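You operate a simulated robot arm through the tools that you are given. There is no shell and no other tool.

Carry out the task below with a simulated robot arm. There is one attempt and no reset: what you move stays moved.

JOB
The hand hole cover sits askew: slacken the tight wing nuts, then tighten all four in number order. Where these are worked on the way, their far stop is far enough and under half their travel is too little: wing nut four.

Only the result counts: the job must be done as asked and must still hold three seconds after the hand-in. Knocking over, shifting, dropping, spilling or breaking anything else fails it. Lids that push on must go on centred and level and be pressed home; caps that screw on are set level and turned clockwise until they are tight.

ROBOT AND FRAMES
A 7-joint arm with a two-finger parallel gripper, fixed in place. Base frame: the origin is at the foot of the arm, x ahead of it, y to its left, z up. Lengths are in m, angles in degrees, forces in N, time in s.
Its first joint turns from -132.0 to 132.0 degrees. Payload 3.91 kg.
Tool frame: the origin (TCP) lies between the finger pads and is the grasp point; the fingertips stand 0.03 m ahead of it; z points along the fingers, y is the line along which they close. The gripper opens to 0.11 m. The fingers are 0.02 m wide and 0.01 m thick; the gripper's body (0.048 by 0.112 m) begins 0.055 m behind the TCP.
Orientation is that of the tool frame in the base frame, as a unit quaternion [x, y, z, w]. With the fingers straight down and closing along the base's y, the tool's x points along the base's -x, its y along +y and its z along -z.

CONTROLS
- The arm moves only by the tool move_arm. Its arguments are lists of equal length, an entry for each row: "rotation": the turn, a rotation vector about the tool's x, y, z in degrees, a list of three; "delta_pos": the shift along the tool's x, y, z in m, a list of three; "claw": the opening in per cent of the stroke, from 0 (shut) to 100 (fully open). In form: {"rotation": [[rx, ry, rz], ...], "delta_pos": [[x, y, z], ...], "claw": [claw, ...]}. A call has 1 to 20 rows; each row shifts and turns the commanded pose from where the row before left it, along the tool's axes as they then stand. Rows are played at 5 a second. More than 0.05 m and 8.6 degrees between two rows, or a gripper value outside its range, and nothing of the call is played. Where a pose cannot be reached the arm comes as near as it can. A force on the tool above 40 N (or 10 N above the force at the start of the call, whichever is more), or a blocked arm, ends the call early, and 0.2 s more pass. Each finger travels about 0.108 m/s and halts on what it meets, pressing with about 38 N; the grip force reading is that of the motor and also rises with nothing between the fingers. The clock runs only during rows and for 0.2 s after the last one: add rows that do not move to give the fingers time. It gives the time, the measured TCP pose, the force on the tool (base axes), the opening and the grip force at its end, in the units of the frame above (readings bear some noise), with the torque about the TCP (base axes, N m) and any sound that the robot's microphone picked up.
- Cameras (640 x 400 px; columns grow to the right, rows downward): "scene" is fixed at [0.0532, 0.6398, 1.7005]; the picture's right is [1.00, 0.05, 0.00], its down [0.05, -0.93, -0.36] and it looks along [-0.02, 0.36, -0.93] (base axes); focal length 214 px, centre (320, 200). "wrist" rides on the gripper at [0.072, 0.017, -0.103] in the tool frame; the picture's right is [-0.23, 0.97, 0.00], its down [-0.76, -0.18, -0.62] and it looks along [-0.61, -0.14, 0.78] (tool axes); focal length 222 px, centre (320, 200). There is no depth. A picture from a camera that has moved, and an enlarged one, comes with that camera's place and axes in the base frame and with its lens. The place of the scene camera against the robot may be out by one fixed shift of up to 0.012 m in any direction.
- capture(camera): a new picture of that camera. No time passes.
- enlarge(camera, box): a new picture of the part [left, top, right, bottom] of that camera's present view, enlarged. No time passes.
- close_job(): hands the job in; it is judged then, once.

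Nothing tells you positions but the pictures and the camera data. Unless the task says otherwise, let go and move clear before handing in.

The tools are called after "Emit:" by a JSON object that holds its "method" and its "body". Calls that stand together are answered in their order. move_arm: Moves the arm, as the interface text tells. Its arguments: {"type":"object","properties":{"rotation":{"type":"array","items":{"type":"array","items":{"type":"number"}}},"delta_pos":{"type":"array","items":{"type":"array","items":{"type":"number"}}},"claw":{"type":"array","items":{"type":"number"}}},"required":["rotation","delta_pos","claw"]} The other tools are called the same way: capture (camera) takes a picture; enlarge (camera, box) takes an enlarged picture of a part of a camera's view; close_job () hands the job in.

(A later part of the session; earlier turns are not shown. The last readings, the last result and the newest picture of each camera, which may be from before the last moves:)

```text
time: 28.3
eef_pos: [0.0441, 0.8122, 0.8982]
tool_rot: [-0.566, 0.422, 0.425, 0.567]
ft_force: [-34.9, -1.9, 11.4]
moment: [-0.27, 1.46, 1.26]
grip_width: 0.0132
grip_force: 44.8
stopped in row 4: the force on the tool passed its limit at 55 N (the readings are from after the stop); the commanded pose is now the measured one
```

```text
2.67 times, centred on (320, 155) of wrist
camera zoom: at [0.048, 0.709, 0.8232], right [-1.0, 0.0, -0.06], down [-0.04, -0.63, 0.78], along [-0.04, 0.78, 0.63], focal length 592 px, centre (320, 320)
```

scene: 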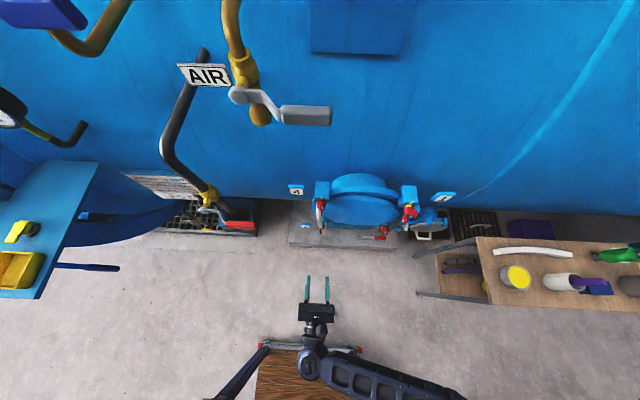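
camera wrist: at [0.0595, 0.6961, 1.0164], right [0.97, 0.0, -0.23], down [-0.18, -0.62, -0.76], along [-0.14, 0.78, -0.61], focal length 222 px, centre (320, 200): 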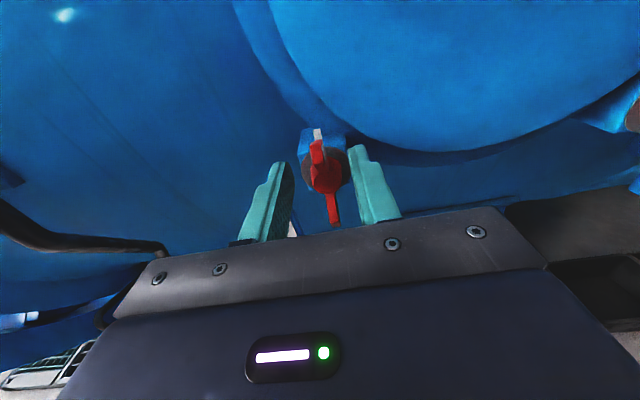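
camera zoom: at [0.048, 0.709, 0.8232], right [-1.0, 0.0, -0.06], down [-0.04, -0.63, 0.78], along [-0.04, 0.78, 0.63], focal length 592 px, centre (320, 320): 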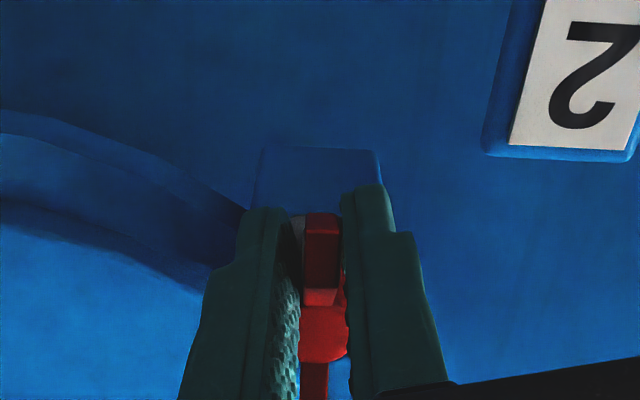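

The wing stopped and the fingers began to twist around it, so nut 2 is at its far stop at roughly 180°. I'll open, back straight out and check it.

Emit:
{"method": "move_arm", "body": {"rotation": [[0, 0, 0], [0, 0, 0], [0, 0, 0], [0, 0, 0], [0, 0, 0], [0, 0, 0], [0, 0, 0]], "delta_pos": [[0, 0, 0], [0, 0, 0], [0, 0, -0.005], [0, 0, -0.03], [0, 0, -0.04], [0, 0, -0.04], [0, 0, 0]], "claw": [20, 30, 40, 40, 40, 40, 40]}}

Emit:
{"method": "capture", "body": {"camera": "wrist"}}

Emit:
{"method": "enlarge", "body": {"camera": "wrist", "box": [270, 80, 350, 180]}}

Emit:
{"method": "enlarge", "body": {"camera": "scene", "box": [300, 190, 345, 240]}}

```text
time: 29.9
eef_pos: [0.0498, 0.6954, 0.8985]
tool_rot: [-0.565, 0.423, 0.424, 0.568]
ft_force: [-0.2, -0.5, -0.7]
moment: [0.02, -0.01, 0.01]
grip_width: 0.0438
grip_force: 0.0
```

```text
taken
camera wrist: at [0.0534, 0.5918, 0.823], right [-1.0, 0.0, -0.06], down [-0.05, -0.63, 0.78], along [-0.04, 0.78, 0.62], focal length 222 px, centre (320, 200)
```

wrist: 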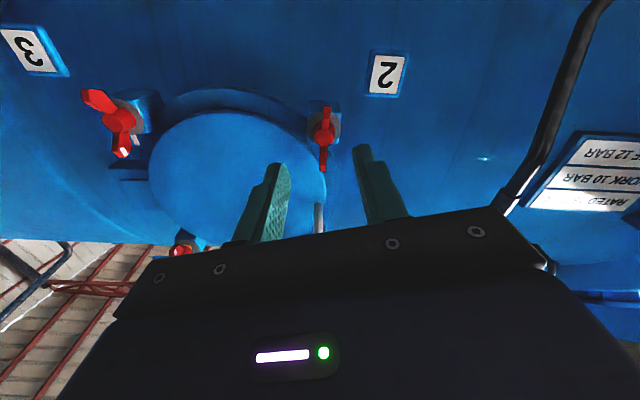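

```text
4.00 times, centred on (310, 130) of wrist
camera zoom: at [0.0534, 0.5918, 0.823], right [-1.0, 0.0, -0.06], down [-0.05, -0.63, 0.78], along [-0.04, 0.78, 0.62], focal length 888 px, centre (360, 480)
```

zoom: 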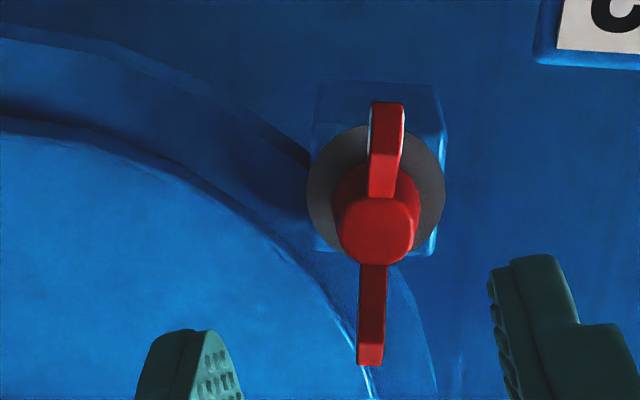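

```text
8.00 times, centred on (322, 215) of scene
camera zoom: at [0.0532, 0.6398, 1.7005], right [1.0, 0.05, 0.0], down [0.05, -0.93, -0.36], along [-0.02, 0.36, -0.93], focal length 1716 px, centre (300, 80)
```

zoom: 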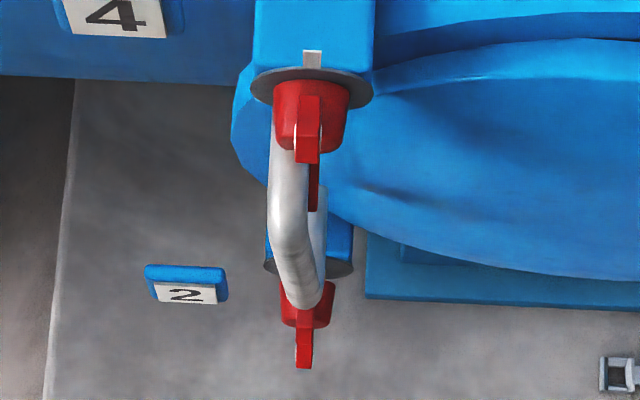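

Nut 2 is backed off half a turn and its hub has moved outward. Next I'll unwind the wrist and move in front of nut 3.

Emit:
{"method": "move_arm", "body": {"rotation": [[0, 0, 8.526], [0, 0, 8.526], [0, 0, 8.526], [0, 0, 8.526], [0, 0, 8.526], [0, 0, 8.526], [0, 0, 8.526], [0, 0, 8.526], [0, 0, 8.526], [0, 0, 8.526], [0, 0, 8.526], [0, 0, 8.526]], "delta_pos": [[0, 0, -0.01], [0, 0, -0.01], [0, 0, -0.01], [0, 0, 0], [0, 0, 0], [0, 0, 0], [0, 0, 0], [0, 0, 0], [0, 0, 0], [0, 0, 0], [0, 0, 0], [0, 0, 0]], "claw": [40, 40, 40, 40, 40, 40, 40, 40, 40, 40, 40, 40]}}

Emit:
{"method": "move_arm", "body": {"rotation": [[0, 0, 8.526], [0, 0, 8.526], [0, 0, 8.526], [0, 0, 8.526], [0, 0, 8.526], [0, 0, 8.526], [0, 0, 8.526], [0, 0, 8.526], [0, 0, 8.526], [0, 0, 8.526], [0, 0, 8.526], [0, 0, 0], [0, 0, 0], [0, 0, 0], [0, 0, 0], [0, 0, 0], [0, 0, 0]], "delta_pos": [[0, 0, 0], [0, 0, 0], [0, 0, 0], [0, 0, 0], [0, 0, 0], [0, 0, 0], [0, 0, 0], [0, 0, 0], [0, 0, 0], [0, 0, 0], [0, 0, 0], [0.0095, 0.045, 0], [0.0095, 0.045, 0], [0.0095, 0.045, 0], [0.0095, 0.045, 0], [0.0095, 0.045, 0], [0, 0, 0]], "claw": [40, 40, 40, 40, 40, 40, 40, 40, 40, 40, 40, 40, 40, 40, 40, 40, 40]}}

Emit:
{"method": "capture", "body": {"camera": "wrist"}}

Emit:
{"method": "enlarge", "body": {"camera": "wrist", "box": [280, 70, 360, 170]}}

```text
time: 32.5
eef_pos: [0.0478, 0.6669, 0.8969]
tool_rot: [-0.026, 0.705, 0.708, 0.024]
ft_force: [-0.1, 0.4, 0.1]
moment: [0.0, 0.0, 0.0]
grip_width: 0.0443
grip_force: 0.0
```

```text
time: 36.1
eef_pos: [0.273, 0.6663, 0.9466]
tool_rot: [0.499, 0.5, 0.502, -0.499]
ft_force: [0.6, 0.7, 1.3]
moment: [-0.01, -0.01, 0.02]
grip_width: 0.0438
grip_force: 0.1
```

```text
taken
camera wrist: at [0.2895, 0.5627, 1.0183], right [0.97, 0.0, -0.22], down [-0.17, -0.62, -0.76], along [-0.14, 0.78, -0.6], focal length 222 px, centre (320, 200)
```

wrist: 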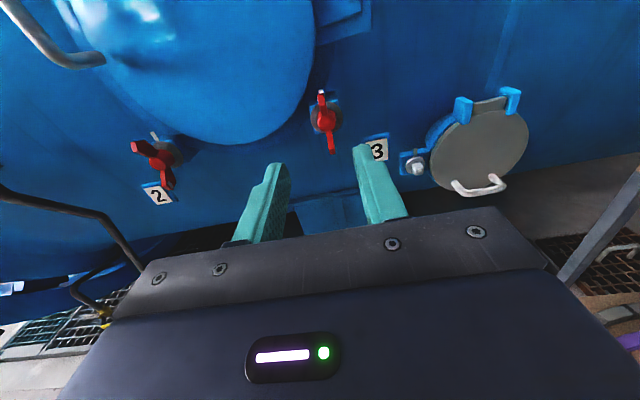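

```text
4.00 times, centred on (320, 120) of wrist
camera zoom: at [0.2895, 0.5627, 1.0183], right [0.97, 0.0, -0.22], down [-0.17, -0.62, -0.76], along [-0.14, 0.78, -0.6], focal length 888 px, centre (320, 520)
```

zoom: 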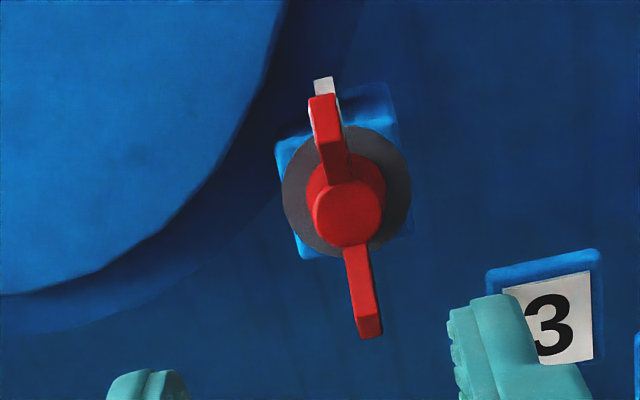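

Nut 3's hub is at about (0.275, 0.921), wing vertical with the marked end up. I'll advance to the same depth that worked on nut 2 and pinch the upper wing.

Emit:
{"method": "move_arm", "body": {"rotation": [[0, 0, 0], [0, 0, 0], [0, 0, 0], [0, 0, 0], [0, 0, 0], [0, 0, 0]], "delta_pos": [[0.001, 0.0015, 0.04], [0, 0, 0.04], [0, 0, 0.035], [0, 0, 0.022], [0, 0, 0.008], [0, 0, 0]], "claw": [40, 40, 40, 35, 25, 20]}}

Emit:
{"method": "enlarge", "body": {"camera": "wrist", "box": [260, 100, 380, 220]}}

```text
time: 37.5
eef_pos: [0.2745, 0.8144, 0.948]
tool_rot: [0.498, 0.501, 0.501, -0.5]
ft_force: [-0.3, -0.6, 0.2]
moment: [-0.04, 0.04, -0.04]
grip_width: 0.0221
grip_force: 0.1
```

```text
3.33 times, centred on (320, 160) of wrist
camera zoom: at [0.2892, 0.709, 1.0192], right [0.97, 0.0, -0.22], down [-0.17, -0.62, -0.76], along [-0.14, 0.78, -0.6], focal length 740 px, centre (320, 333)
```

zoom: 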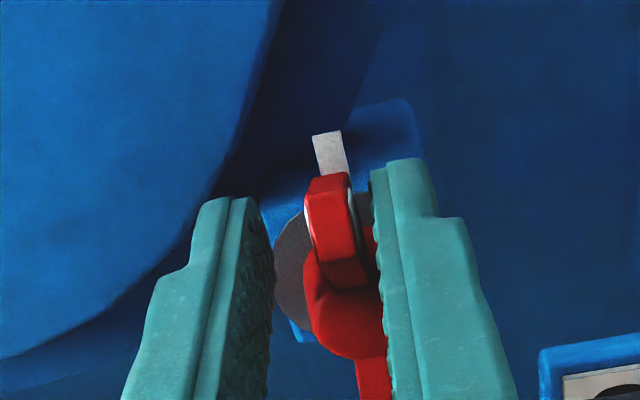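

The wing sits slightly right of centre, so I'll shift 2 mm right and pinch.

Emit:
{"method": "move_arm", "body": {"rotation": [[0, 0, 0], [0, 0, 0], [0, 0, 0], [0, 0, 0]], "delta_pos": [[0, 0.0022, 0], [0, 0, 0], [0, 0, 0], [0, 0, 0]], "claw": [18, 5, 0, 0]}}

Emit:
{"method": "enlarge", "body": {"camera": "wrist", "box": [260, 100, 380, 220]}}

```text
time: 38.5
eef_pos: [0.2765, 0.8125, 0.9481]
tool_rot: [0.499, 0.499, 0.503, -0.499]
ft_force: [14.9, -1.2, 1.1]
moment: [-0.21, -0.3, 0.13]
grip_width: 0.0076
grip_force: 45.1
```

```text
3.33 times, centred on (320, 160) of wrist
camera zoom: at [0.2924, 0.7085, 1.0192], right [0.97, 0.0, -0.22], down [-0.18, -0.62, -0.76], along [-0.14, 0.78, -0.6], focal length 740 px, centre (320, 333)
```

zoom: 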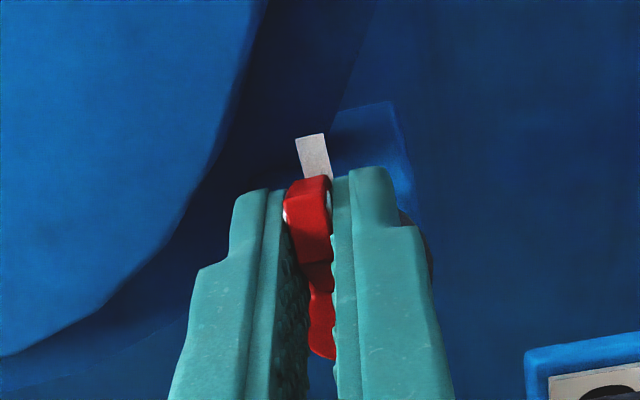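

Nut 3's wing is firmly gripped. Turning counter-clockwise about its axis.

Emit:
{"method": "move_arm", "body": {"rotation": [[0, 0, -8], [0, 0, -8], [0, 0, -8], [0, 0, -8], [0, 0, -8], [0, 0, 0]], "delta_pos": [[-0.00026, -0.0037, -0.0001], [-0.00026, -0.0037, -0.0001], [-0.00026, -0.0037, -0.0001], [-0.00026, -0.0037, -0.0001], [-0.00026, -0.0037, -0.0001], [0, 0, 0]], "claw": [0, 0, 0, 0, 0, 0]}}

Emit:
{"method": "move_arm", "body": {"rotation": [[0, 0, -8], [0, 0, -8], [0, 0, -8], [0, 0, -8], [0, 0, -8], [0, 0, 0]], "delta_pos": [[-0.00026, -0.0037, -0.0001], [-0.00026, -0.0037, -0.0001], [-0.00026, -0.0037, -0.0001], [-0.00026, -0.0037, -0.0001], [-0.00026, -0.0037, -0.0001], [0, 0, 0]], "claw": [0, 0, 0, 0, 0, 0]}}

Emit:
{"method": "enlarge", "body": {"camera": "wrist", "box": [240, 80, 400, 230]}}

```text
time: 39.6
eef_pos: [0.2627, 0.8124, 0.9427]
tool_rot: [0.333, 0.621, 0.627, -0.331]
ft_force: [1.5, 0.5, 2.6]
moment: [-0.83, -0.07, 0.31]
grip_width: 0.0076
grip_force: 44.8
stopped in row 5: the force on the tool passed its limit at 42 N (the readings are from after the stop); the commanded pose is now the measured one
```

```text
time: 41.0
eef_pos: [0.2531, 0.8126, 0.9294]
tool_rot: [0.101, 0.698, 0.703, -0.095]
ft_force: [19.7, 14.8, 14.6]
moment: [-0.45, -0.47, -0.75]
grip_width: 0.0076
grip_force: 45.0
```

```text
2.67 times, centred on (320, 155) of wrist
camera zoom: at [0.1871, 0.7089, 0.9647], right [0.48, -0.01, 0.87], down [0.68, -0.63, -0.38], along [0.55, 0.78, -0.3], focal length 592 px, centre (320, 320)
```

zoom: 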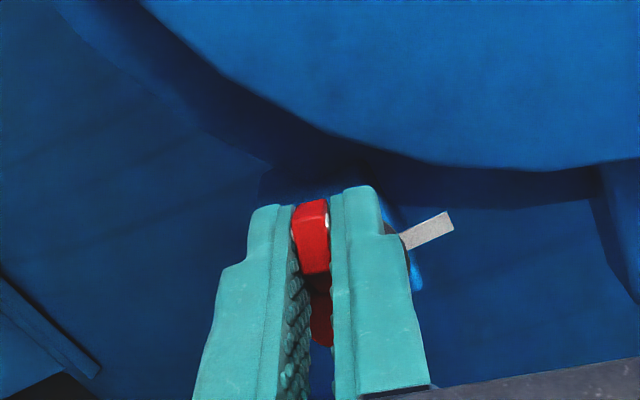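

Nut 3 is about 74° loosened. Continuing, with a small inward relief.

Emit:
{"method": "move_arm", "body": {"rotation": [[0, 0, -8], [0, 0, -8], [0, 0, -8], [0, 0, -8], [0, 0, -8], [0, 0, 0]], "delta_pos": [[-0.00175, -0.0036, 0.0005], [-0.00025, -0.0036, 0], [-0.00025, -0.0036, 0], [-0.00025, -0.0036, 0], [-0.00025, -0.0036, 0], [0, 0, 0]], "claw": [0, 0, 0, 0, 0, 0]}}

Emit:
{"method": "move_arm", "body": {"rotation": [[0, 0, -8], [0, 0, -8], [0, 0, -8], [0, 0, -8], [0, 0, 0]], "delta_pos": [[-0.00125, -0.0036, 0.0005], [-0.00025, -0.0036, 0], [-0.00025, -0.0036, 0], [-0.00025, -0.0036, 0], [0, 0, 0]], "claw": [0, 0, 0, 0, 0]}}

Emit:
{"method": "enlarge", "body": {"camera": "wrist", "box": [240, 80, 400, 230]}}

```text
time: 41.7
eef_pos: [0.253, 0.8127, 0.9215]
tool_rot: [-0.014, 0.703, 0.711, 0.018]
ft_force: [0.7, -15.8, 10.5]
moment: [-0.49, -0.24, -0.65]
grip_width: 0.0078
grip_force: 44.8
stopped in row 3: the force on the tool passed its limit at 41 N (the readings are from after the stop); the commanded pose is now the measured one
```

```text
time: 42.9
eef_pos: [0.2568, 0.8139, 0.9083]
tool_rot: [-0.208, 0.672, 0.678, 0.214]
ft_force: [-10.3, -33.5, 17.6]
moment: [0.09, -0.52, -0.27]
grip_width: 0.0077
grip_force: 44.7
```

```text
2.67 times, centred on (320, 155) of wrist
camera zoom: at [0.1869, 0.7098, 0.8806], right [-0.37, -0.01, 0.93], down [0.72, -0.63, 0.28], along [0.58, 0.78, 0.24], focal length 592 px, centre (320, 320)
```

zoom: 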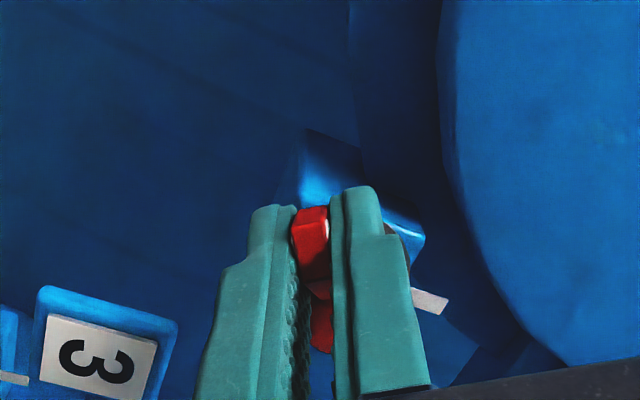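

Nut 3 is about 124° loosened, and the axial force shows the nut pushing out. I'll back off 2.5 mm and continue.

Emit:
{"method": "move_arm", "body": {"rotation": [[0, 0, 0], [0, 0, -8], [0, 0, -8], [0, 0, -8], [0, 0, -8], [0, 0, 0]], "delta_pos": [[-0.0005, 0, -0.0025], [-0.00025, -0.0036, -0.0003], [-0.00025, -0.0036, -0.0003], [-0.00025, -0.0036, -0.0003], [-0.00025, -0.0036, -0.0003], [0, 0, 0]], "claw": [0, 0, 0, 0, 0, 0]}}

Emit:
{"method": "enlarge", "body": {"camera": "wrist", "box": [240, 80, 400, 230]}}

```text
time: 44.5
eef_pos: [0.2678, 0.8118, 0.9006]
tool_rot: [-0.386, 0.587, 0.594, 0.391]
ft_force: [-3.3, 0.9, 1.9]
moment: [-0.35, -0.14, -0.25]
grip_width: 0.0075
grip_force: 45.0
stopped in row 6: the force on the tool passed its limit at 49 N (the readings are from after the stop); the commanded pose is now the measured one
```

```text
2.67 times, centred on (320, 155) of wrist
camera zoom: at [0.2223, 0.7079, 0.8397], right [-0.8, -0.01, 0.59], down [0.46, -0.63, 0.62], along [0.37, 0.78, 0.51], focal length 592 px, centre (320, 320)
```

zoom: 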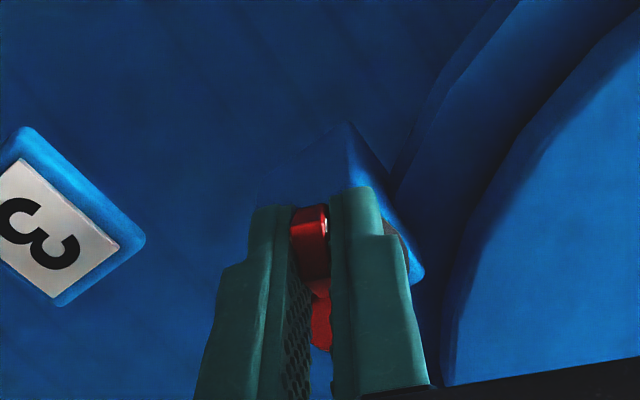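

Nut 3 is about 156° loosened. Continuing to its far stop.

Emit:
{"method": "move_arm", "body": {"rotation": [[0, 0, -7], [0, 0, -7], [0, 0, -7], [0, 0, -7], [0, 0, -7], [0, 0, 0]], "delta_pos": [[-0.00018, -0.0029, -0.0003], [-0.00018, -0.0029, -0.0003], [-0.00018, -0.0029, -0.0003], [-0.00018, -0.0029, -0.0003], [-0.00018, -0.0029, -0.0003], [0, 0, 0]], "claw": [0, 0, 0, 0, 0, 0]}}

Emit:
{"method": "enlarge", "body": {"camera": "wrist", "box": [240, 80, 400, 230]}}

```text
time: 46.0
eef_pos: [0.2777, 0.81, 0.9005]
tool_rot: [-0.545, 0.443, 0.451, 0.55]
ft_force: [5.6, -2.7, 4.1]
moment: [-0.02, 0.8, -0.64]
grip_width: 0.0114
grip_force: 45.5
stopped in row 6: the force on the tool passed its limit at 70 N (the readings are from after the stop); the commanded pose is now the measured one
```

```text
2.67 times, centred on (320, 155) of wrist
camera zoom: at [0.2752, 0.7061, 0.8244], right [-1.0, 0.0, 0.03], down [0.02, -0.63, 0.77], along [0.01, 0.77, 0.63], focal length 592 px, centre (320, 320)
```

zoom: 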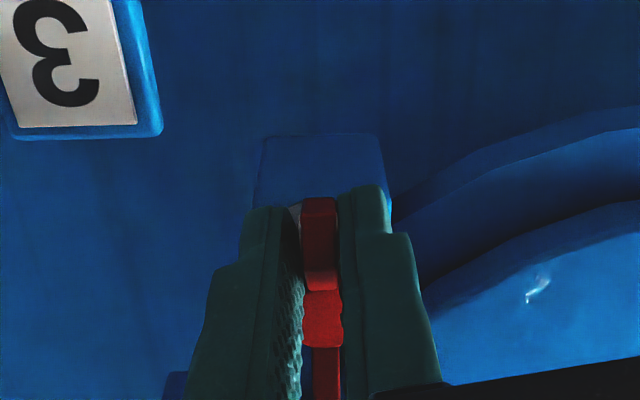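

Nut 3 reached its far stop too; the fingers opened as it stopped. I'll release, back out, unwind the wrist and move in front of nut 4.

Emit:
{"method": "move_arm", "body": {"rotation": [[0, 0, 0], [0, 0, 0], [0, 0, 0], [0, 0, 0], [0, 0, 0], [0, 0, 0], [0, 0, 8.3], [0, 0, 8.3], [0, 0, 8.3], [0, 0, 8.3], [0, 0, 8.3], [0, 0, 8.3], [0, 0, 8.3], [0, 0, 8.3], [0, 0, 8.3], [0, 0, 8.3]], "delta_pos": [[0, 0, 0], [0, 0, 0], [0, 0, -0.005], [0, 0, -0.035], [0, 0, -0.045], [0, 0, -0.045], [0, 0, 0], [0, 0, 0], [0, 0, 0], [0, 0, 0], [0, 0, 0], [0, 0, 0], [0, 0, 0], [0, 0, 0], [0, 0, 0], [0, 0, 0]], "claw": [20, 30, 40, 40, 40, 40, 40, 40, 40, 40, 40, 40, 40, 40, 40, 40]}}

Emit:
{"method": "move_arm", "body": {"rotation": [[0, 0, 8.3], [0, 0, 8.3], [0, 0, 8.3], [0, 0, 8.3], [0, 0, 8.3], [0, 0, 8.3], [0, 0, 8.3], [0, 0, 8.3], [0, 0, 8.3], [0, 0, 8.3], [0, 0, 8.3], [0, 0, 8.3], [0, 0, 8.3], [0, 0, 0], [0, 0, 0]], "delta_pos": [[0, 0, 0], [0, 0, 0], [0, 0, 0], [0, 0, 0], [0, 0, 0], [0, 0, 0], [0, 0, 0], [0, 0, 0], [0, 0, 0], [0, 0, 0], [0, 0, 0], [0, 0, 0], [0, 0, 0], [0, 0, 0], [0, 0, 0]], "claw": [40, 40, 40, 40, 40, 40, 40, 40, 40, 40, 40, 40, 40, 40, 40]}}

Emit:
{"method": "enlarge", "body": {"camera": "wrist", "box": [260, 60, 400, 200]}}

Emit:
{"method": "enlarge", "body": {"camera": "scene", "box": [290, 160, 440, 260]}}

```text
time: 49.4
eef_pos: [0.2779, 0.6784, 0.8984]
tool_rot: [-0.114, 0.694, 0.702, 0.113]
ft_force: [0.3, -0.5, 0.7]
moment: [-0.01, 0.02, -0.02]
grip_width: 0.0438
grip_force: 0.0
```

```text
time: 52.6
eef_pos: [0.2774, 0.6798, 0.8983]
tool_rot: [0.493, 0.501, 0.505, -0.501]
ft_force: [0.5, -0.4, 0.3]
moment: [-0.01, -0.01, 0.0]
grip_width: 0.044
grip_force: 0.0
```

```text
2.86 times, centred on (330, 130) of wrist
camera zoom: at [0.2937, 0.5737, 0.9692], right [0.98, 0.0, -0.22], down [-0.17, -0.61, -0.77], along [-0.14, 0.79, -0.6], focal length 635 px, centre (291, 400)
```

zoom: 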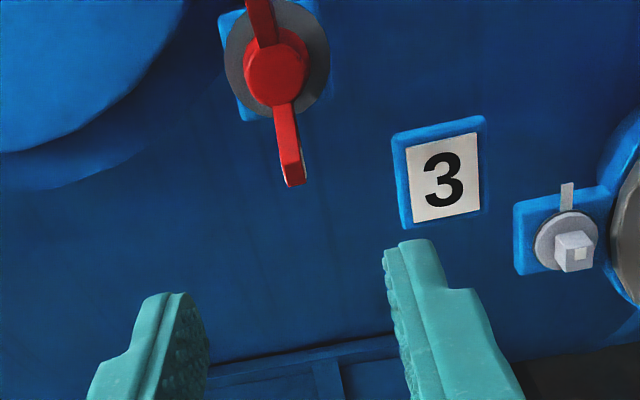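

```text
4.00 times, centred on (365, 210) of scene
camera zoom: at [0.0532, 0.6398, 1.7005], right [1.0, 0.05, 0.0], down [0.05, -0.93, -0.36], along [-0.02, 0.36, -0.93], focal length 858 px, centre (140, 160)
```

zoom: 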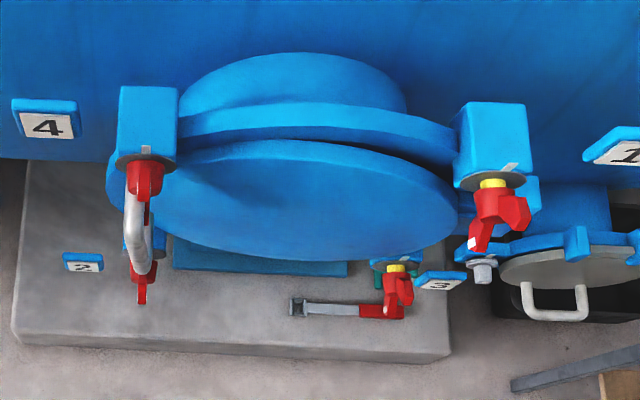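

Nut 3 now shows yellow like nut 1. Moving up in front of nut 4.

Emit:
{"method": "move_arm", "body": {"rotation": [[0, -0.7, 0], [0, 0, 0], [0, 0, 0], [0, 0, 0], [0, 0, 0], [0, 0, 0], [0, 0, 0], [0, 0, 0], [0, 0, 0]], "delta_pos": [[0.0361, -0.0291, 0], [0.0361, -0.0291, 0], [0.0361, -0.0291, 0], [0.0361, -0.0291, 0], [0.0361, -0.0291, 0], [0.0361, -0.0291, 0], [0.0361, -0.0291, 0], [0.0361, -0.0291, 0], [0, 0, 0]], "claw": [40, 40, 40, 40, 40, 40, 40, 40, 40]}}

Emit:
{"method": "capture", "body": {"camera": "wrist"}}

Emit:
{"method": "enlarge", "body": {"camera": "wrist", "box": [260, 80, 380, 200]}}

```text
time: 54.6
eef_pos: [0.0452, 0.6809, 1.1856]
tool_rot: [0.497, 0.503, 0.503, -0.496]
ft_force: [0.3, 0.1, -0.1]
moment: [0.0, -0.01, -0.01]
grip_width: 0.0438
grip_force: 0.2
```

```text
taken
camera wrist: at [0.0589, 0.5775, 1.2575], right [0.98, 0.0, -0.21], down [-0.17, -0.62, -0.76], along [-0.14, 0.78, -0.61], focal length 222 px, centre (320, 200)
```

wrist: 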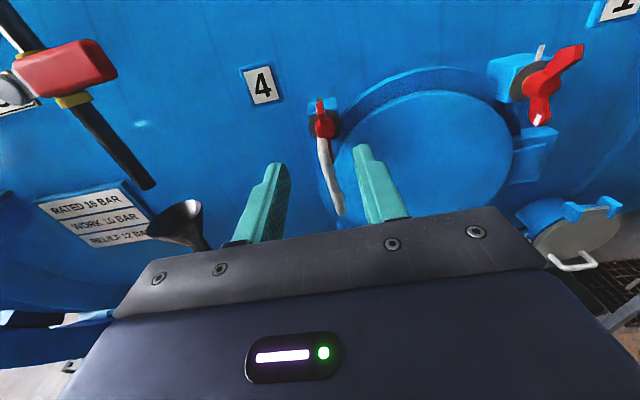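

```text
3.33 times, centred on (320, 140) of wrist
camera zoom: at [0.0589, 0.5775, 1.2575], right [0.98, 0.0, -0.21], down [-0.17, -0.62, -0.76], along [-0.14, 0.78, -0.61], focal length 740 px, centre (320, 400)
```

zoom: 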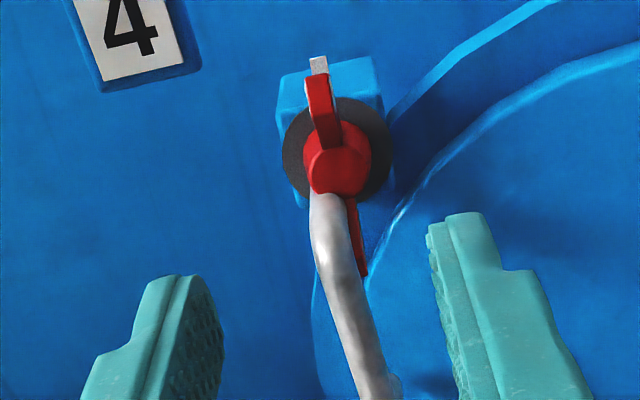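

Nut 4's wing is vertical with the marked end up, and the handle starts just under its hub. I'll approach high on the wing so the fingers stay clear of the handle.

Emit:
{"method": "move_arm", "body": {"rotation": [[0, 0, 0], [0, 0, 0], [0, 0, 0], [0, 0, 0], [0, 0, 0]], "delta_pos": [[0.0, -0.002, 0.04], [0, 0, 0.04], [0, 0, 0.035], [0, 0, 0.016], [0, 0, 0]], "claw": [40, 40, 35, 25, 20]}}

Emit:
{"method": "enlarge", "body": {"camera": "wrist", "box": [260, 100, 380, 220]}}

```text
time: 55.8
eef_pos: [0.0387, 0.8086, 1.1821]
tool_rot: [0.496, 0.504, 0.502, -0.497]
ft_force: [-0.2, -0.5, 0.4]
moment: [0.01, -0.02, -0.01]
grip_width: 0.0218
grip_force: 0.0
```

```text
3.33 times, centred on (320, 160) of wrist
camera zoom: at [0.0544, 0.7049, 1.2556], right [0.98, 0.0, -0.21], down [-0.17, -0.62, -0.76], along [-0.14, 0.78, -0.61], focal length 740 px, centre (320, 333)
```

zoom: 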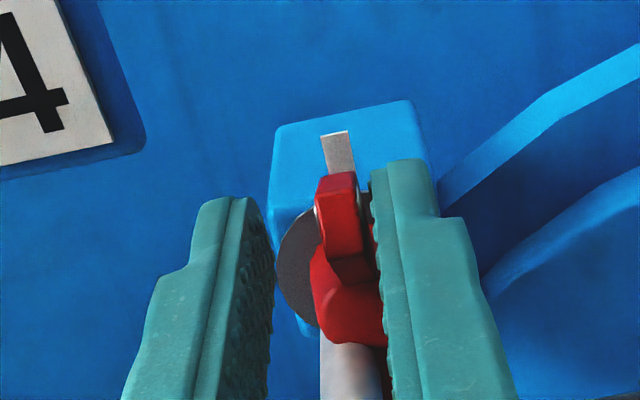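

The wing is about 4 mm right of centre. I'll shift right, up slightly and in a little, then pinch.

Emit:
{"method": "move_arm", "body": {"rotation": [[0, 0, 0], [0, 0, 0], [0, 0, 0], [0, 0, 0], [0, 0, 0]], "delta_pos": [[0.003, 0.0043, 0.004], [0, 0, 0], [0, 0, 0], [0, 0, 0], [0, 0, 0]], "claw": [20, 15, 5, 0, 0]}}

Emit:
{"method": "enlarge", "body": {"camera": "wrist", "box": [260, 100, 380, 220]}}

```text
time: 57.0
eef_pos: [0.0425, 0.8127, 1.1867]
tool_rot: [0.496, 0.504, 0.502, -0.497]
ft_force: [-2.9, 3.3, 2.4]
moment: [0.06, 0.1, -0.05]
grip_width: 0.0077
grip_force: 45.2
```

```text
3.33 times, centred on (320, 160) of wrist
camera zoom: at [0.059, 0.7086, 1.2586], right [0.98, 0.0, -0.21], down [-0.17, -0.62, -0.76], along [-0.14, 0.78, -0.61], focal length 740 px, centre (320, 333)
```

zoom: 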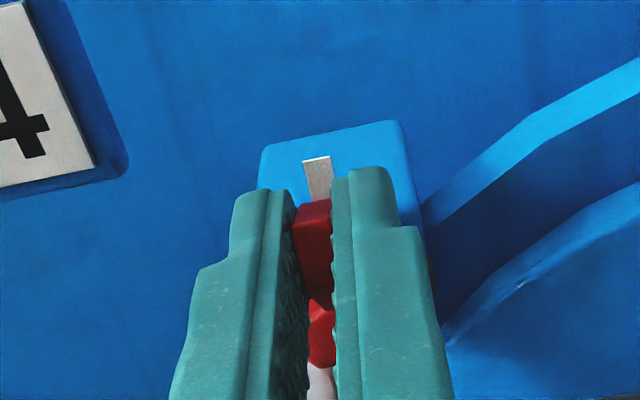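

Clean grip on nut 4. Turning counter-clockwise 40° and checking.

Emit:
{"method": "move_arm", "body": {"rotation": [[0, 0, -8], [0, 0, -8], [0, 0, -8], [0, 0, -8], [0, 0, -8], [0, 0, 0]], "delta_pos": [[-0.00029, -0.0041, -0.0002], [-0.00029, -0.0041, -0.0002], [-0.00029, -0.0041, -0.0002], [-0.00029, -0.0041, -0.0002], [-0.00029, -0.0041, -0.0002], [0, 0, 0]], "claw": [0, 0, 0, 0, 0, 0]}}

Emit:
{"method": "enlarge", "body": {"camera": "wrist", "box": [240, 80, 400, 230]}}

Emit:
{"method": "enlarge", "body": {"camera": "scene", "box": [290, 180, 350, 240]}}

```text
time: 58.4
eef_pos: [0.0227, 0.813, 1.179]
tool_rot: [0.294, 0.644, 0.642, -0.295]
ft_force: [-2.1, 17.0, -4.6]
moment: [-0.91, 0.15, -0.78]
grip_width: 0.0076
grip_force: 45.0
```

```text
2.67 times, centred on (320, 155) of wrist
camera zoom: at [-0.0105, 0.7086, 1.2449], right [0.89, 0.0, 0.46], down [0.36, -0.62, -0.69], along [0.29, 0.78, -0.55], focal length 592 px, centre (320, 320)
```

zoom: 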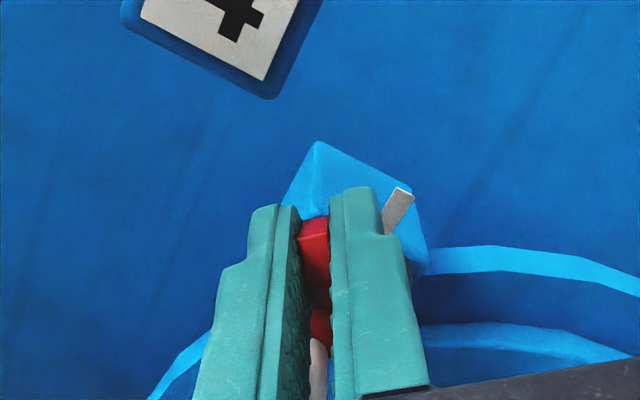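

```text
6.67 times, centred on (320, 210) of scene
camera zoom: at [0.0532, 0.6398, 1.7005], right [1.0, 0.05, 0.0], down [0.05, -0.93, -0.36], along [-0.02, 0.36, -0.93], focal length 1430 px, centre (320, 133)
```

zoom: 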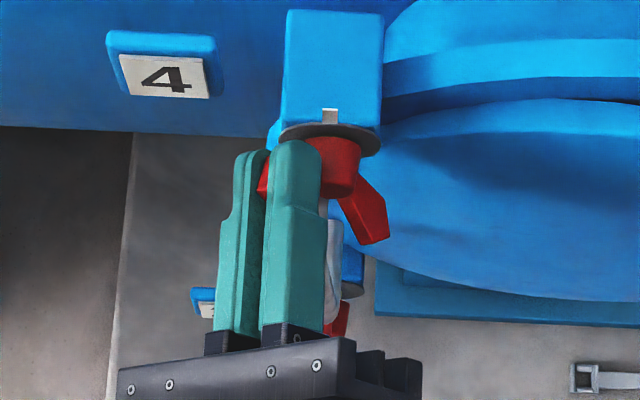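

Nut 4 is about 41° loosened and the fingers are clear of the handle. Continuing another 40°.

Emit:
{"method": "move_arm", "body": {"rotation": [[0, 0, -8], [0, 0, -8], [0, 0, -8], [0, 0, -8], [0, 0, -8], [0, 0, 0]], "delta_pos": [[-0.00029, -0.0041, 0.0005], [-0.00029, -0.0041, -0.0001], [-0.00029, -0.0041, -0.0001], [-0.00029, -0.0041, -0.0001], [-0.00029, -0.0041, -0.0001], [0, 0, 0]], "claw": [0, 0, 0, 0, 0, 0]}}

Emit:
{"method": "enlarge", "body": {"camera": "wrist", "box": [240, 80, 400, 230]}}

Emit:
{"method": "enlarge", "body": {"camera": "scene", "box": [290, 180, 350, 240]}}

```text
time: 59.8
eef_pos: [0.0136, 0.8119, 1.1615]
tool_rot: [0.056, 0.705, 0.705, -0.059]
ft_force: [4.2, -1.3, -6.9]
moment: [-0.17, 0.18, 0.31]
grip_width: 0.0073
grip_force: 45.1
```

```text
2.67 times, centred on (320, 155) of wrist
camera zoom: at [-0.0545, 0.7084, 1.1896], right [0.38, 0.0, 0.93], down [0.73, -0.62, -0.3], along [0.57, 0.78, -0.24], focal length 592 px, centre (320, 320)
```

zoom: 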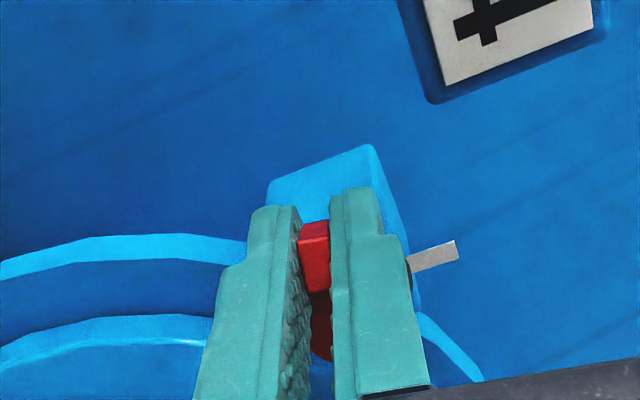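

```text
6.67 times, centred on (320, 210) of scene
camera zoom: at [0.0532, 0.6398, 1.7005], right [1.0, 0.05, 0.0], down [0.05, -0.93, -0.36], along [-0.02, 0.36, -0.93], focal length 1430 px, centre (320, 133)
```

zoom: 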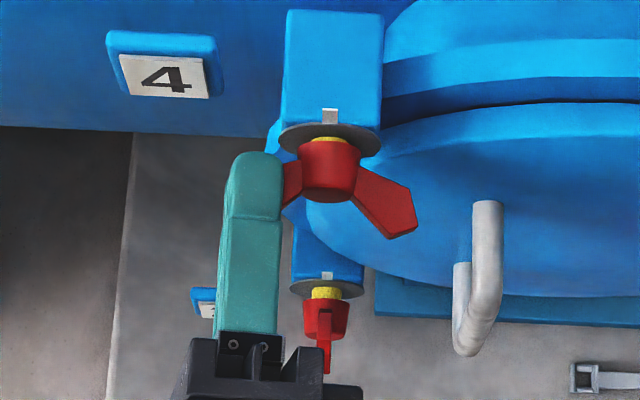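

The slackened cover has swung so its handle now sits in the middle, well clear of nut 4, and yellow shows under both nuts 4 and 2. Nut 4 is about 81° loosened, so I'll continue to its far stop.

Emit:
{"method": "move_arm", "body": {"rotation": [[0, 0, -8], [0, 0, -8], [0, 0, -8], [0, 0, -8], [0, 0, -8], [0, 0, 0]], "delta_pos": [[-0.00029, -0.0041, -0.0002], [-0.00029, -0.0041, -0.0002], [-0.00029, -0.0041, -0.0002], [-0.00029, -0.0041, -0.0002], [-0.00029, -0.0041, -0.0002], [0, 0, 0]], "claw": [0, 0, 0, 0, 0, 0]}}

Emit:
{"method": "enlarge", "body": {"camera": "wrist", "box": [240, 80, 400, 230]}}

Emit:
{"method": "enlarge", "body": {"camera": "scene", "box": [290, 170, 430, 250]}}

```text
time: 61.2
eef_pos: [0.0192, 0.8115, 1.1418]
tool_rot: [-0.188, 0.682, 0.682, 0.186]
ft_force: [-5.4, 0.8, -11.9]
moment: [0.23, 0.23, -0.98]
grip_width: 0.0075
grip_force: 45.0
```

```text
2.67 times, centred on (320, 155) of wrist
camera zoom: at [-0.0528, 0.7083, 1.119], right [-0.3, 0.0, 0.95], down [0.75, -0.62, 0.24], along [0.59, 0.78, 0.19], focal length 592 px, centre (320, 320)
```

zoom: 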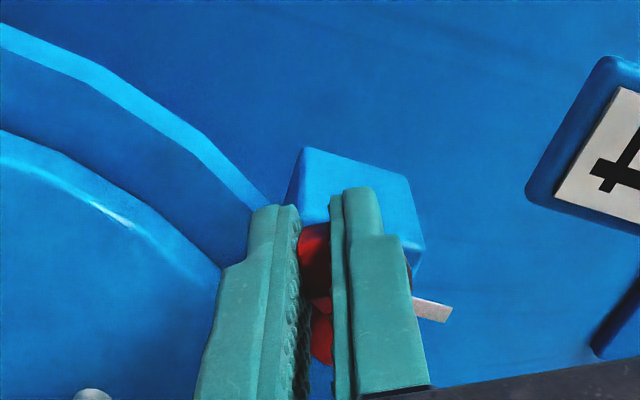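

```text
4.57 times, centred on (360, 210) of scene
camera zoom: at [0.0532, 0.6398, 1.7005], right [1.0, 0.05, 0.0], down [0.05, -0.93, -0.36], along [-0.02, 0.36, -0.93], focal length 980 px, centre (137, 154)
```

zoom: 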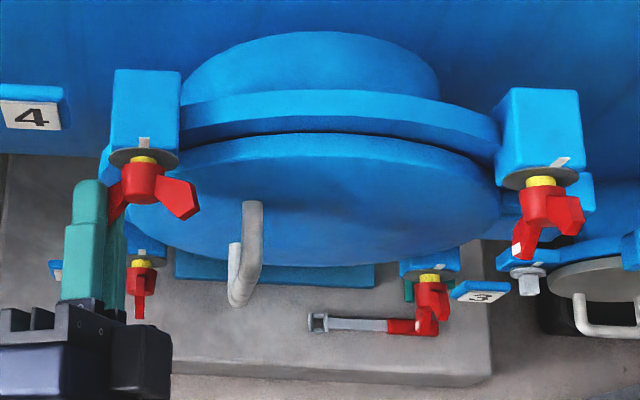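

All four nuts now show yellow and the cover hangs straight. Nut 4 is about 121° loosened, and I'll continue to the stop.

Emit:
{"method": "move_arm", "body": {"rotation": [[0, 0, -8], [0, 0, -8], [0, 0, -8], [0, 0, -8], [0, 0, -8], [0, 0, 0]], "delta_pos": [[-0.00029, -0.0041, -0.0002], [-0.00029, -0.0041, -0.0002], [-0.00029, -0.0041, -0.0002], [-0.00029, -0.0041, -0.0002], [-0.00029, -0.0041, -0.0002], [0, 0, 0]], "claw": [0, 0, 0, 0, 0, 0]}}

Emit:
{"method": "move_arm", "body": {"rotation": [[0, 0, -7], [0, 0, -7], [0, 0, -7], [0, 0, -7], [0, 0, 0]], "delta_pos": [[-0.00022, -0.0036, -0.0002], [-0.00022, -0.0036, -0.0002], [-0.00022, -0.0036, -0.0002], [-0.00022, -0.0036, -0.0002], [0, 0, 0]], "claw": [0, 0, 0, 0, 0]}}

Emit:
{"method": "enlarge", "body": {"camera": "wrist", "box": [240, 80, 400, 230]}}

Emit:
{"method": "enlarge", "body": {"camera": "scene", "box": [290, 170, 430, 250]}}

```text
time: 62.6
eef_pos: [0.0341, 0.8108, 1.1289]
tool_rot: [-0.41, 0.576, 0.576, 0.41]
ft_force: [-5.9, 32.6, -8.0]
moment: [-0.28, -0.09, -0.24]
grip_width: 0.0075
grip_force: 44.6
```

```text
time: 63.8
eef_pos: [0.0456, 0.8094, 1.127]
tool_rot: [0.538, -0.459, -0.462, -0.535]
ft_force: [-22.0, 28.3, 3.0]
moment: [-0.16, 0.76, -0.14]
grip_width: 0.0093
grip_force: 44.6
```

```text
2.67 times, centred on (320, 155) of wrist
camera zoom: at [0.0401, 0.7057, 1.0534], right [-1.0, -0.01, 0.08], down [0.06, -0.62, 0.78], along [0.04, 0.78, 0.62], focal length 592 px, centre (320, 320)
```

zoom: 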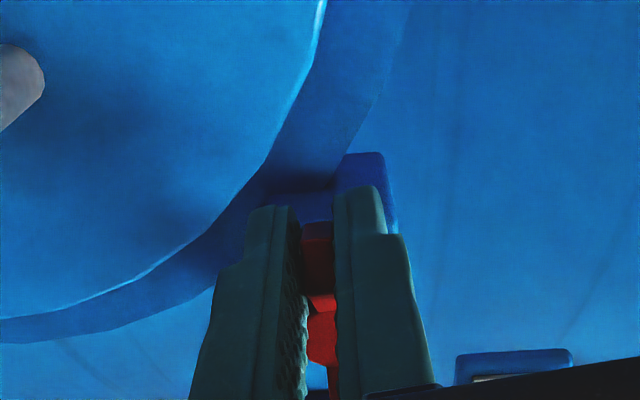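

```text
4.57 times, centred on (360, 210) of scene
camera zoom: at [0.0532, 0.6398, 1.7005], right [1.0, 0.05, 0.0], down [0.05, -0.93, -0.36], along [-0.02, 0.36, -0.93], focal length 980 px, centre (137, 154)
```

zoom: 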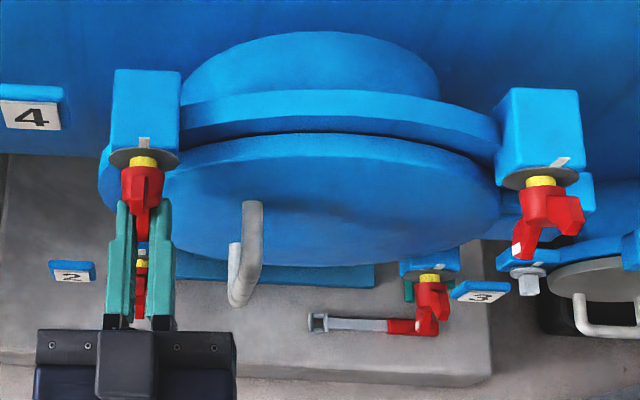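

Nut 4 is at its far stop, so all four nuts are slack and the cover hangs free. I'll release, back out, and go to nut 1 with the tool still in its marked-wing-down roll.

Emit:
{"method": "move_arm", "body": {"rotation": [[0, 0, 0], [0, 0, 0], [0, 0, 0], [0, 0, 0], [0, 0, 0], [0, 0, 0], [0, 0, 8], [0, 0, 0], [0, 0, 0], [0, 0, 0], [0, 0, 0], [0, 0, 0], [0, 0, 0]], "delta_pos": [[0, 0, 0], [0, 0, 0], [0, 0, -0.005], [0, 0, -0.04], [0, 0, -0.045], [0, 0, -0.045], [0, 0, 0], [0, -0.0463, 0], [0, -0.0463, 0], [0, -0.0463, 0], [0, -0.0463, 0], [0, -0.0463, 0], [0, 0, 0]], "claw": [20, 30, 40, 40, 40, 40, 40, 40, 40, 40, 40, 40, 40]}}

Emit:
{"method": "capture", "body": {"camera": "wrist"}}

Emit:
{"method": "enlarge", "body": {"camera": "wrist", "box": [260, 60, 380, 180]}}

Emit:
{"method": "enlarge", "body": {"camera": "scene", "box": [290, 170, 430, 250]}}

```text
time: 66.6
eef_pos: [0.2815, 0.6746, 1.1325]
tool_rot: [0.504, -0.497, -0.497, -0.503]
ft_force: [-1.3, -0.1, -0.4]
moment: [0.02, 0.0, -0.01]
grip_width: 0.044
grip_force: 0.0
```

```text
taken
camera wrist: at [0.2647, 0.5703, 1.0588], right [-0.98, 0.0, 0.21], down [0.17, -0.62, 0.76], along [0.13, 0.78, 0.61], focal length 222 px, centre (320, 200)
```

wrist: 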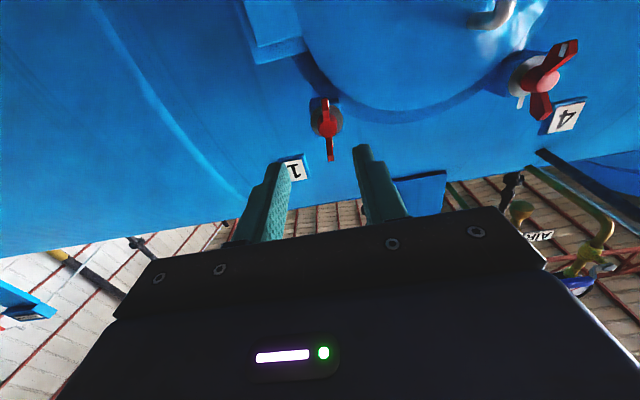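

```text
3.33 times, centred on (320, 120) of wrist
camera zoom: at [0.2647, 0.5703, 1.0588], right [-0.98, 0.0, 0.21], down [0.17, -0.62, 0.76], along [0.13, 0.78, 0.61], focal length 740 px, centre (320, 467)
```

zoom: 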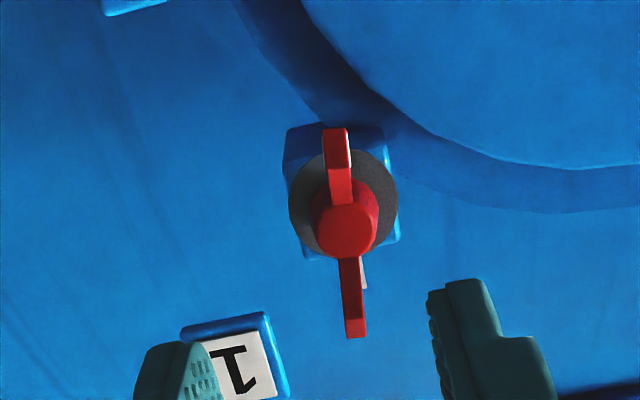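

```text
4.57 times, centred on (360, 210) of scene
camera zoom: at [0.0532, 0.6398, 1.7005], right [1.0, 0.05, 0.0], down [0.05, -0.93, -0.36], along [-0.02, 0.36, -0.93], focal length 980 px, centre (137, 154)
```

zoom: 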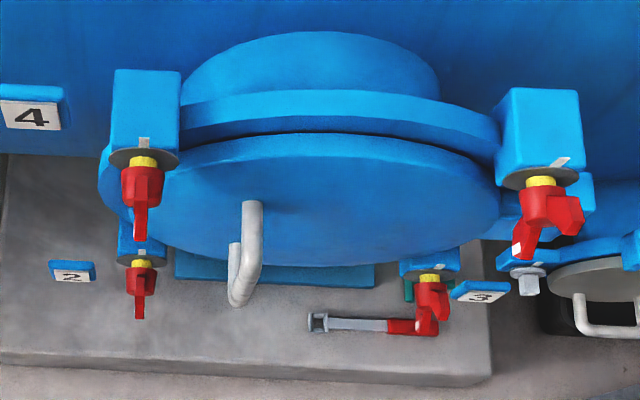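

Nut 1's marked wing points down, about 175° from tight, with its axis near (0.2757, 1.160). I'll align to it, advance and check before pinching.

Emit:
{"method": "move_arm", "body": {"rotation": [[0, 0, 6], [0, 0, 0], [0, 0, 0], [0, 0, 0], [0, 0, 0]], "delta_pos": [[0.0015, 0.0083, 0.03], [0, 0, 0.04], [0, 0, 0.04], [0, 0, 0.021], [0, 0, 0]], "claw": [40, 40, 35, 25, 20]}}

Emit:
{"method": "enlarge", "body": {"camera": "wrist", "box": [260, 100, 380, 220]}}

```text
time: 67.8
eef_pos: [0.2711, 0.8046, 1.1317]
tool_rot: [-0.478, 0.522, 0.523, 0.476]
ft_force: [-0.1, 0.3, 0.9]
moment: [0.02, 0.0, -0.02]
grip_width: 0.022
grip_force: 0.1
```

```text
3.33 times, centred on (320, 160) of wrist
camera zoom: at [0.2478, 0.7005, 1.0605], right [-0.95, 0.0, 0.32], down [0.25, -0.62, 0.74], along [0.19, 0.78, 0.59], focal length 740 px, centre (320, 333)
```

zoom: 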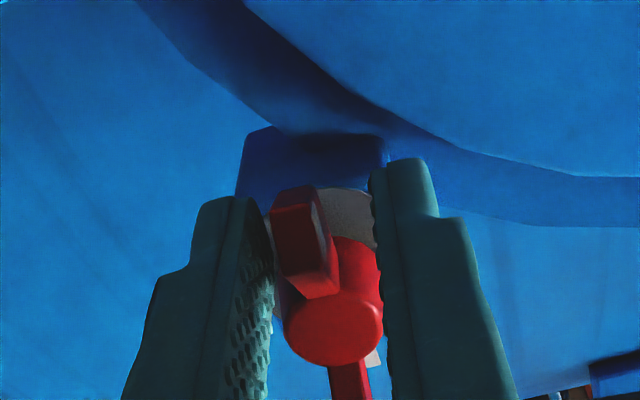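

The wing is about 6° more counter-clockwise than the tool and 4 mm off centre. Correcting both, then pinching.

Emit:
{"method": "move_arm", "body": {"rotation": [[0, 0, -6], [0, 0, 0], [0, 0, 0], [0, 0, 0], [0, 0, 0], [0, 0, 0]], "delta_pos": [[0, -0.0043, 0.001], [0, 0, 0], [0, 0, 0], [0, 0, 0], [0, 0, 0], [0, 0, 0]], "claw": [22, 18, 10, 3, 0, 0]}}

Emit:
{"method": "enlarge", "body": {"camera": "wrist", "box": [260, 100, 380, 220]}}

```text
time: 69.2
eef_pos: [0.2782, 0.8059, 1.131]
tool_rot: [0.503, -0.497, -0.497, -0.502]
ft_force: [7.6, 1.3, 2.3]
moment: [-0.27, 0.41, -0.38]
grip_width: 0.0074
grip_force: 45.0
```

```text
3.33 times, centred on (320, 160) of wrist
camera zoom: at [0.2609, 0.7019, 1.0578], right [-0.98, 0.0, 0.21], down [0.17, -0.62, 0.76], along [0.13, 0.78, 0.61], focal length 740 px, centre (320, 333)
```

zoom: 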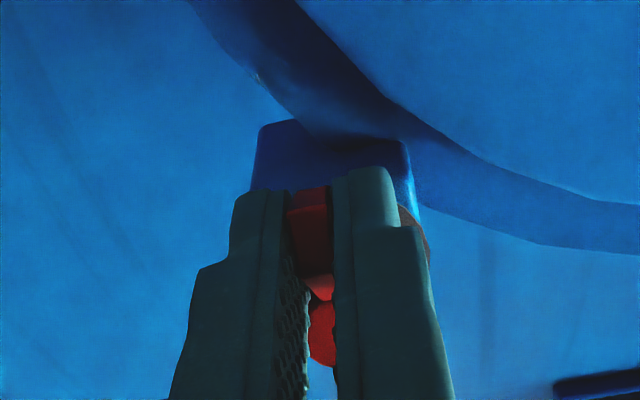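

Firm grip on nut 1. Turning clockwise now, tightening in number order.

Emit:
{"method": "move_arm", "body": {"rotation": [[0, 0, 8], [0, 0, 8], [0, 0, 8], [0, 0, 8], [0, 0, 8], [0, 0, 0]], "delta_pos": [[-0.00027, 0.0039, 0.0002], [-0.00027, 0.0039, 0.0002], [-0.00027, 0.0039, 0.0002], [-0.00027, 0.0039, 0.0002], [-0.00027, 0.0039, 0.0002], [0, 0, 0]], "claw": [0, 0, 0, 0, 0, 0]}}

Emit:
{"method": "enlarge", "body": {"camera": "wrist", "box": [240, 80, 400, 230]}}

```text
time: 70.6
eef_pos: [0.2609, 0.8057, 1.1363]
tool_rot: [-0.302, 0.639, 0.639, 0.302]
ft_force: [25.9, -27.7, 5.3]
moment: [0.05, 0.42, -0.74]
grip_width: 0.0076
grip_force: 45.1
```

```text
2.67 times, centred on (320, 155) of wrist
camera zoom: at [0.2005, 0.7027, 1.0906], right [-0.61, 0.0, 0.79], down [0.62, -0.62, 0.48], along [0.49, 0.78, 0.38], focal length 592 px, centre (320, 320)
```

zoom: 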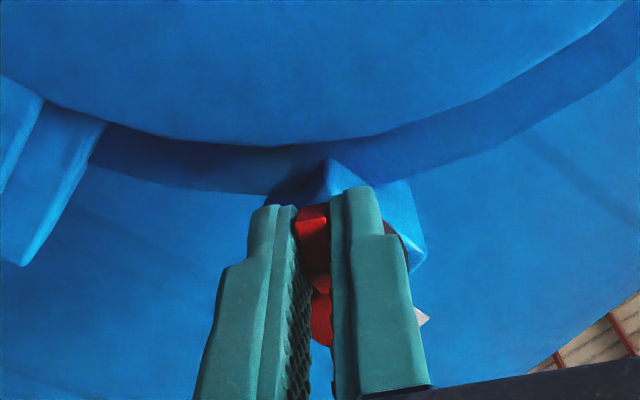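

Nut 1 turned about 40° clockwise. I'll ease the axial preload and continue.

Emit:
{"method": "move_arm", "body": {"rotation": [[0, 0, 8], [0, 0, 8], [0, 0, 8], [0, 0, 8], [0, 0, 8], [0, 0, 0]], "delta_pos": [[-0.00027, 0.0039, -0.002], [-0.00027, 0.0039, 0.0001], [-0.00027, 0.0039, 0.0001], [-0.00027, 0.0039, 0.0001], [-0.00027, 0.0039, 0.0001], [0, 0, 0]], "claw": [0, 0, 0, 0, 0, 0]}}

Emit:
{"method": "move_arm", "body": {"rotation": [[0, 0, 8], [0, 0, 8], [0, 0, 8], [0, 0, 8], [0, 0, 8], [0, 0, 0]], "delta_pos": [[-0.00027, 0.0039, 0.0002], [-0.00027, 0.0039, 0.0002], [-0.00027, 0.0039, 0.0002], [-0.00027, 0.0039, 0.0002], [-0.00027, 0.0039, 0.0002], [0, 0, 0]], "claw": [0, 0, 0, 0, 0, 0]}}

Emit:
{"method": "enlarge", "body": {"camera": "wrist", "box": [240, 80, 400, 230]}}

```text
time: 72.0
eef_pos: [0.251, 0.8063, 1.1521]
tool_rot: [-0.066, 0.704, 0.704, 0.064]
ft_force: [31.3, 6.0, 2.0]
moment: [-0.16, 0.09, -0.36]
grip_width: 0.0075
grip_force: 44.6
```

```text
time: 73.4
eef_pos: [0.2506, 0.8068, 1.1713]
tool_rot: [0.178, 0.684, 0.684, -0.18]
ft_force: [16.4, -19.9, -3.1]
moment: [0.26, -0.14, 0.5]
grip_width: 0.0075
grip_force: 44.5
```

```text
2.67 times, centred on (320, 155) of wrist
camera zoom: at [0.1962, 0.7028, 1.2212], right [0.68, 0.0, 0.74], down [0.58, -0.62, -0.53], along [0.46, 0.78, -0.42], focal length 592 px, centre (320, 320)
```

zoom: 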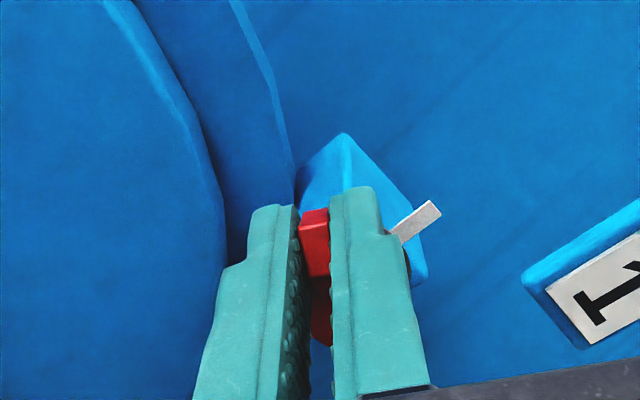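

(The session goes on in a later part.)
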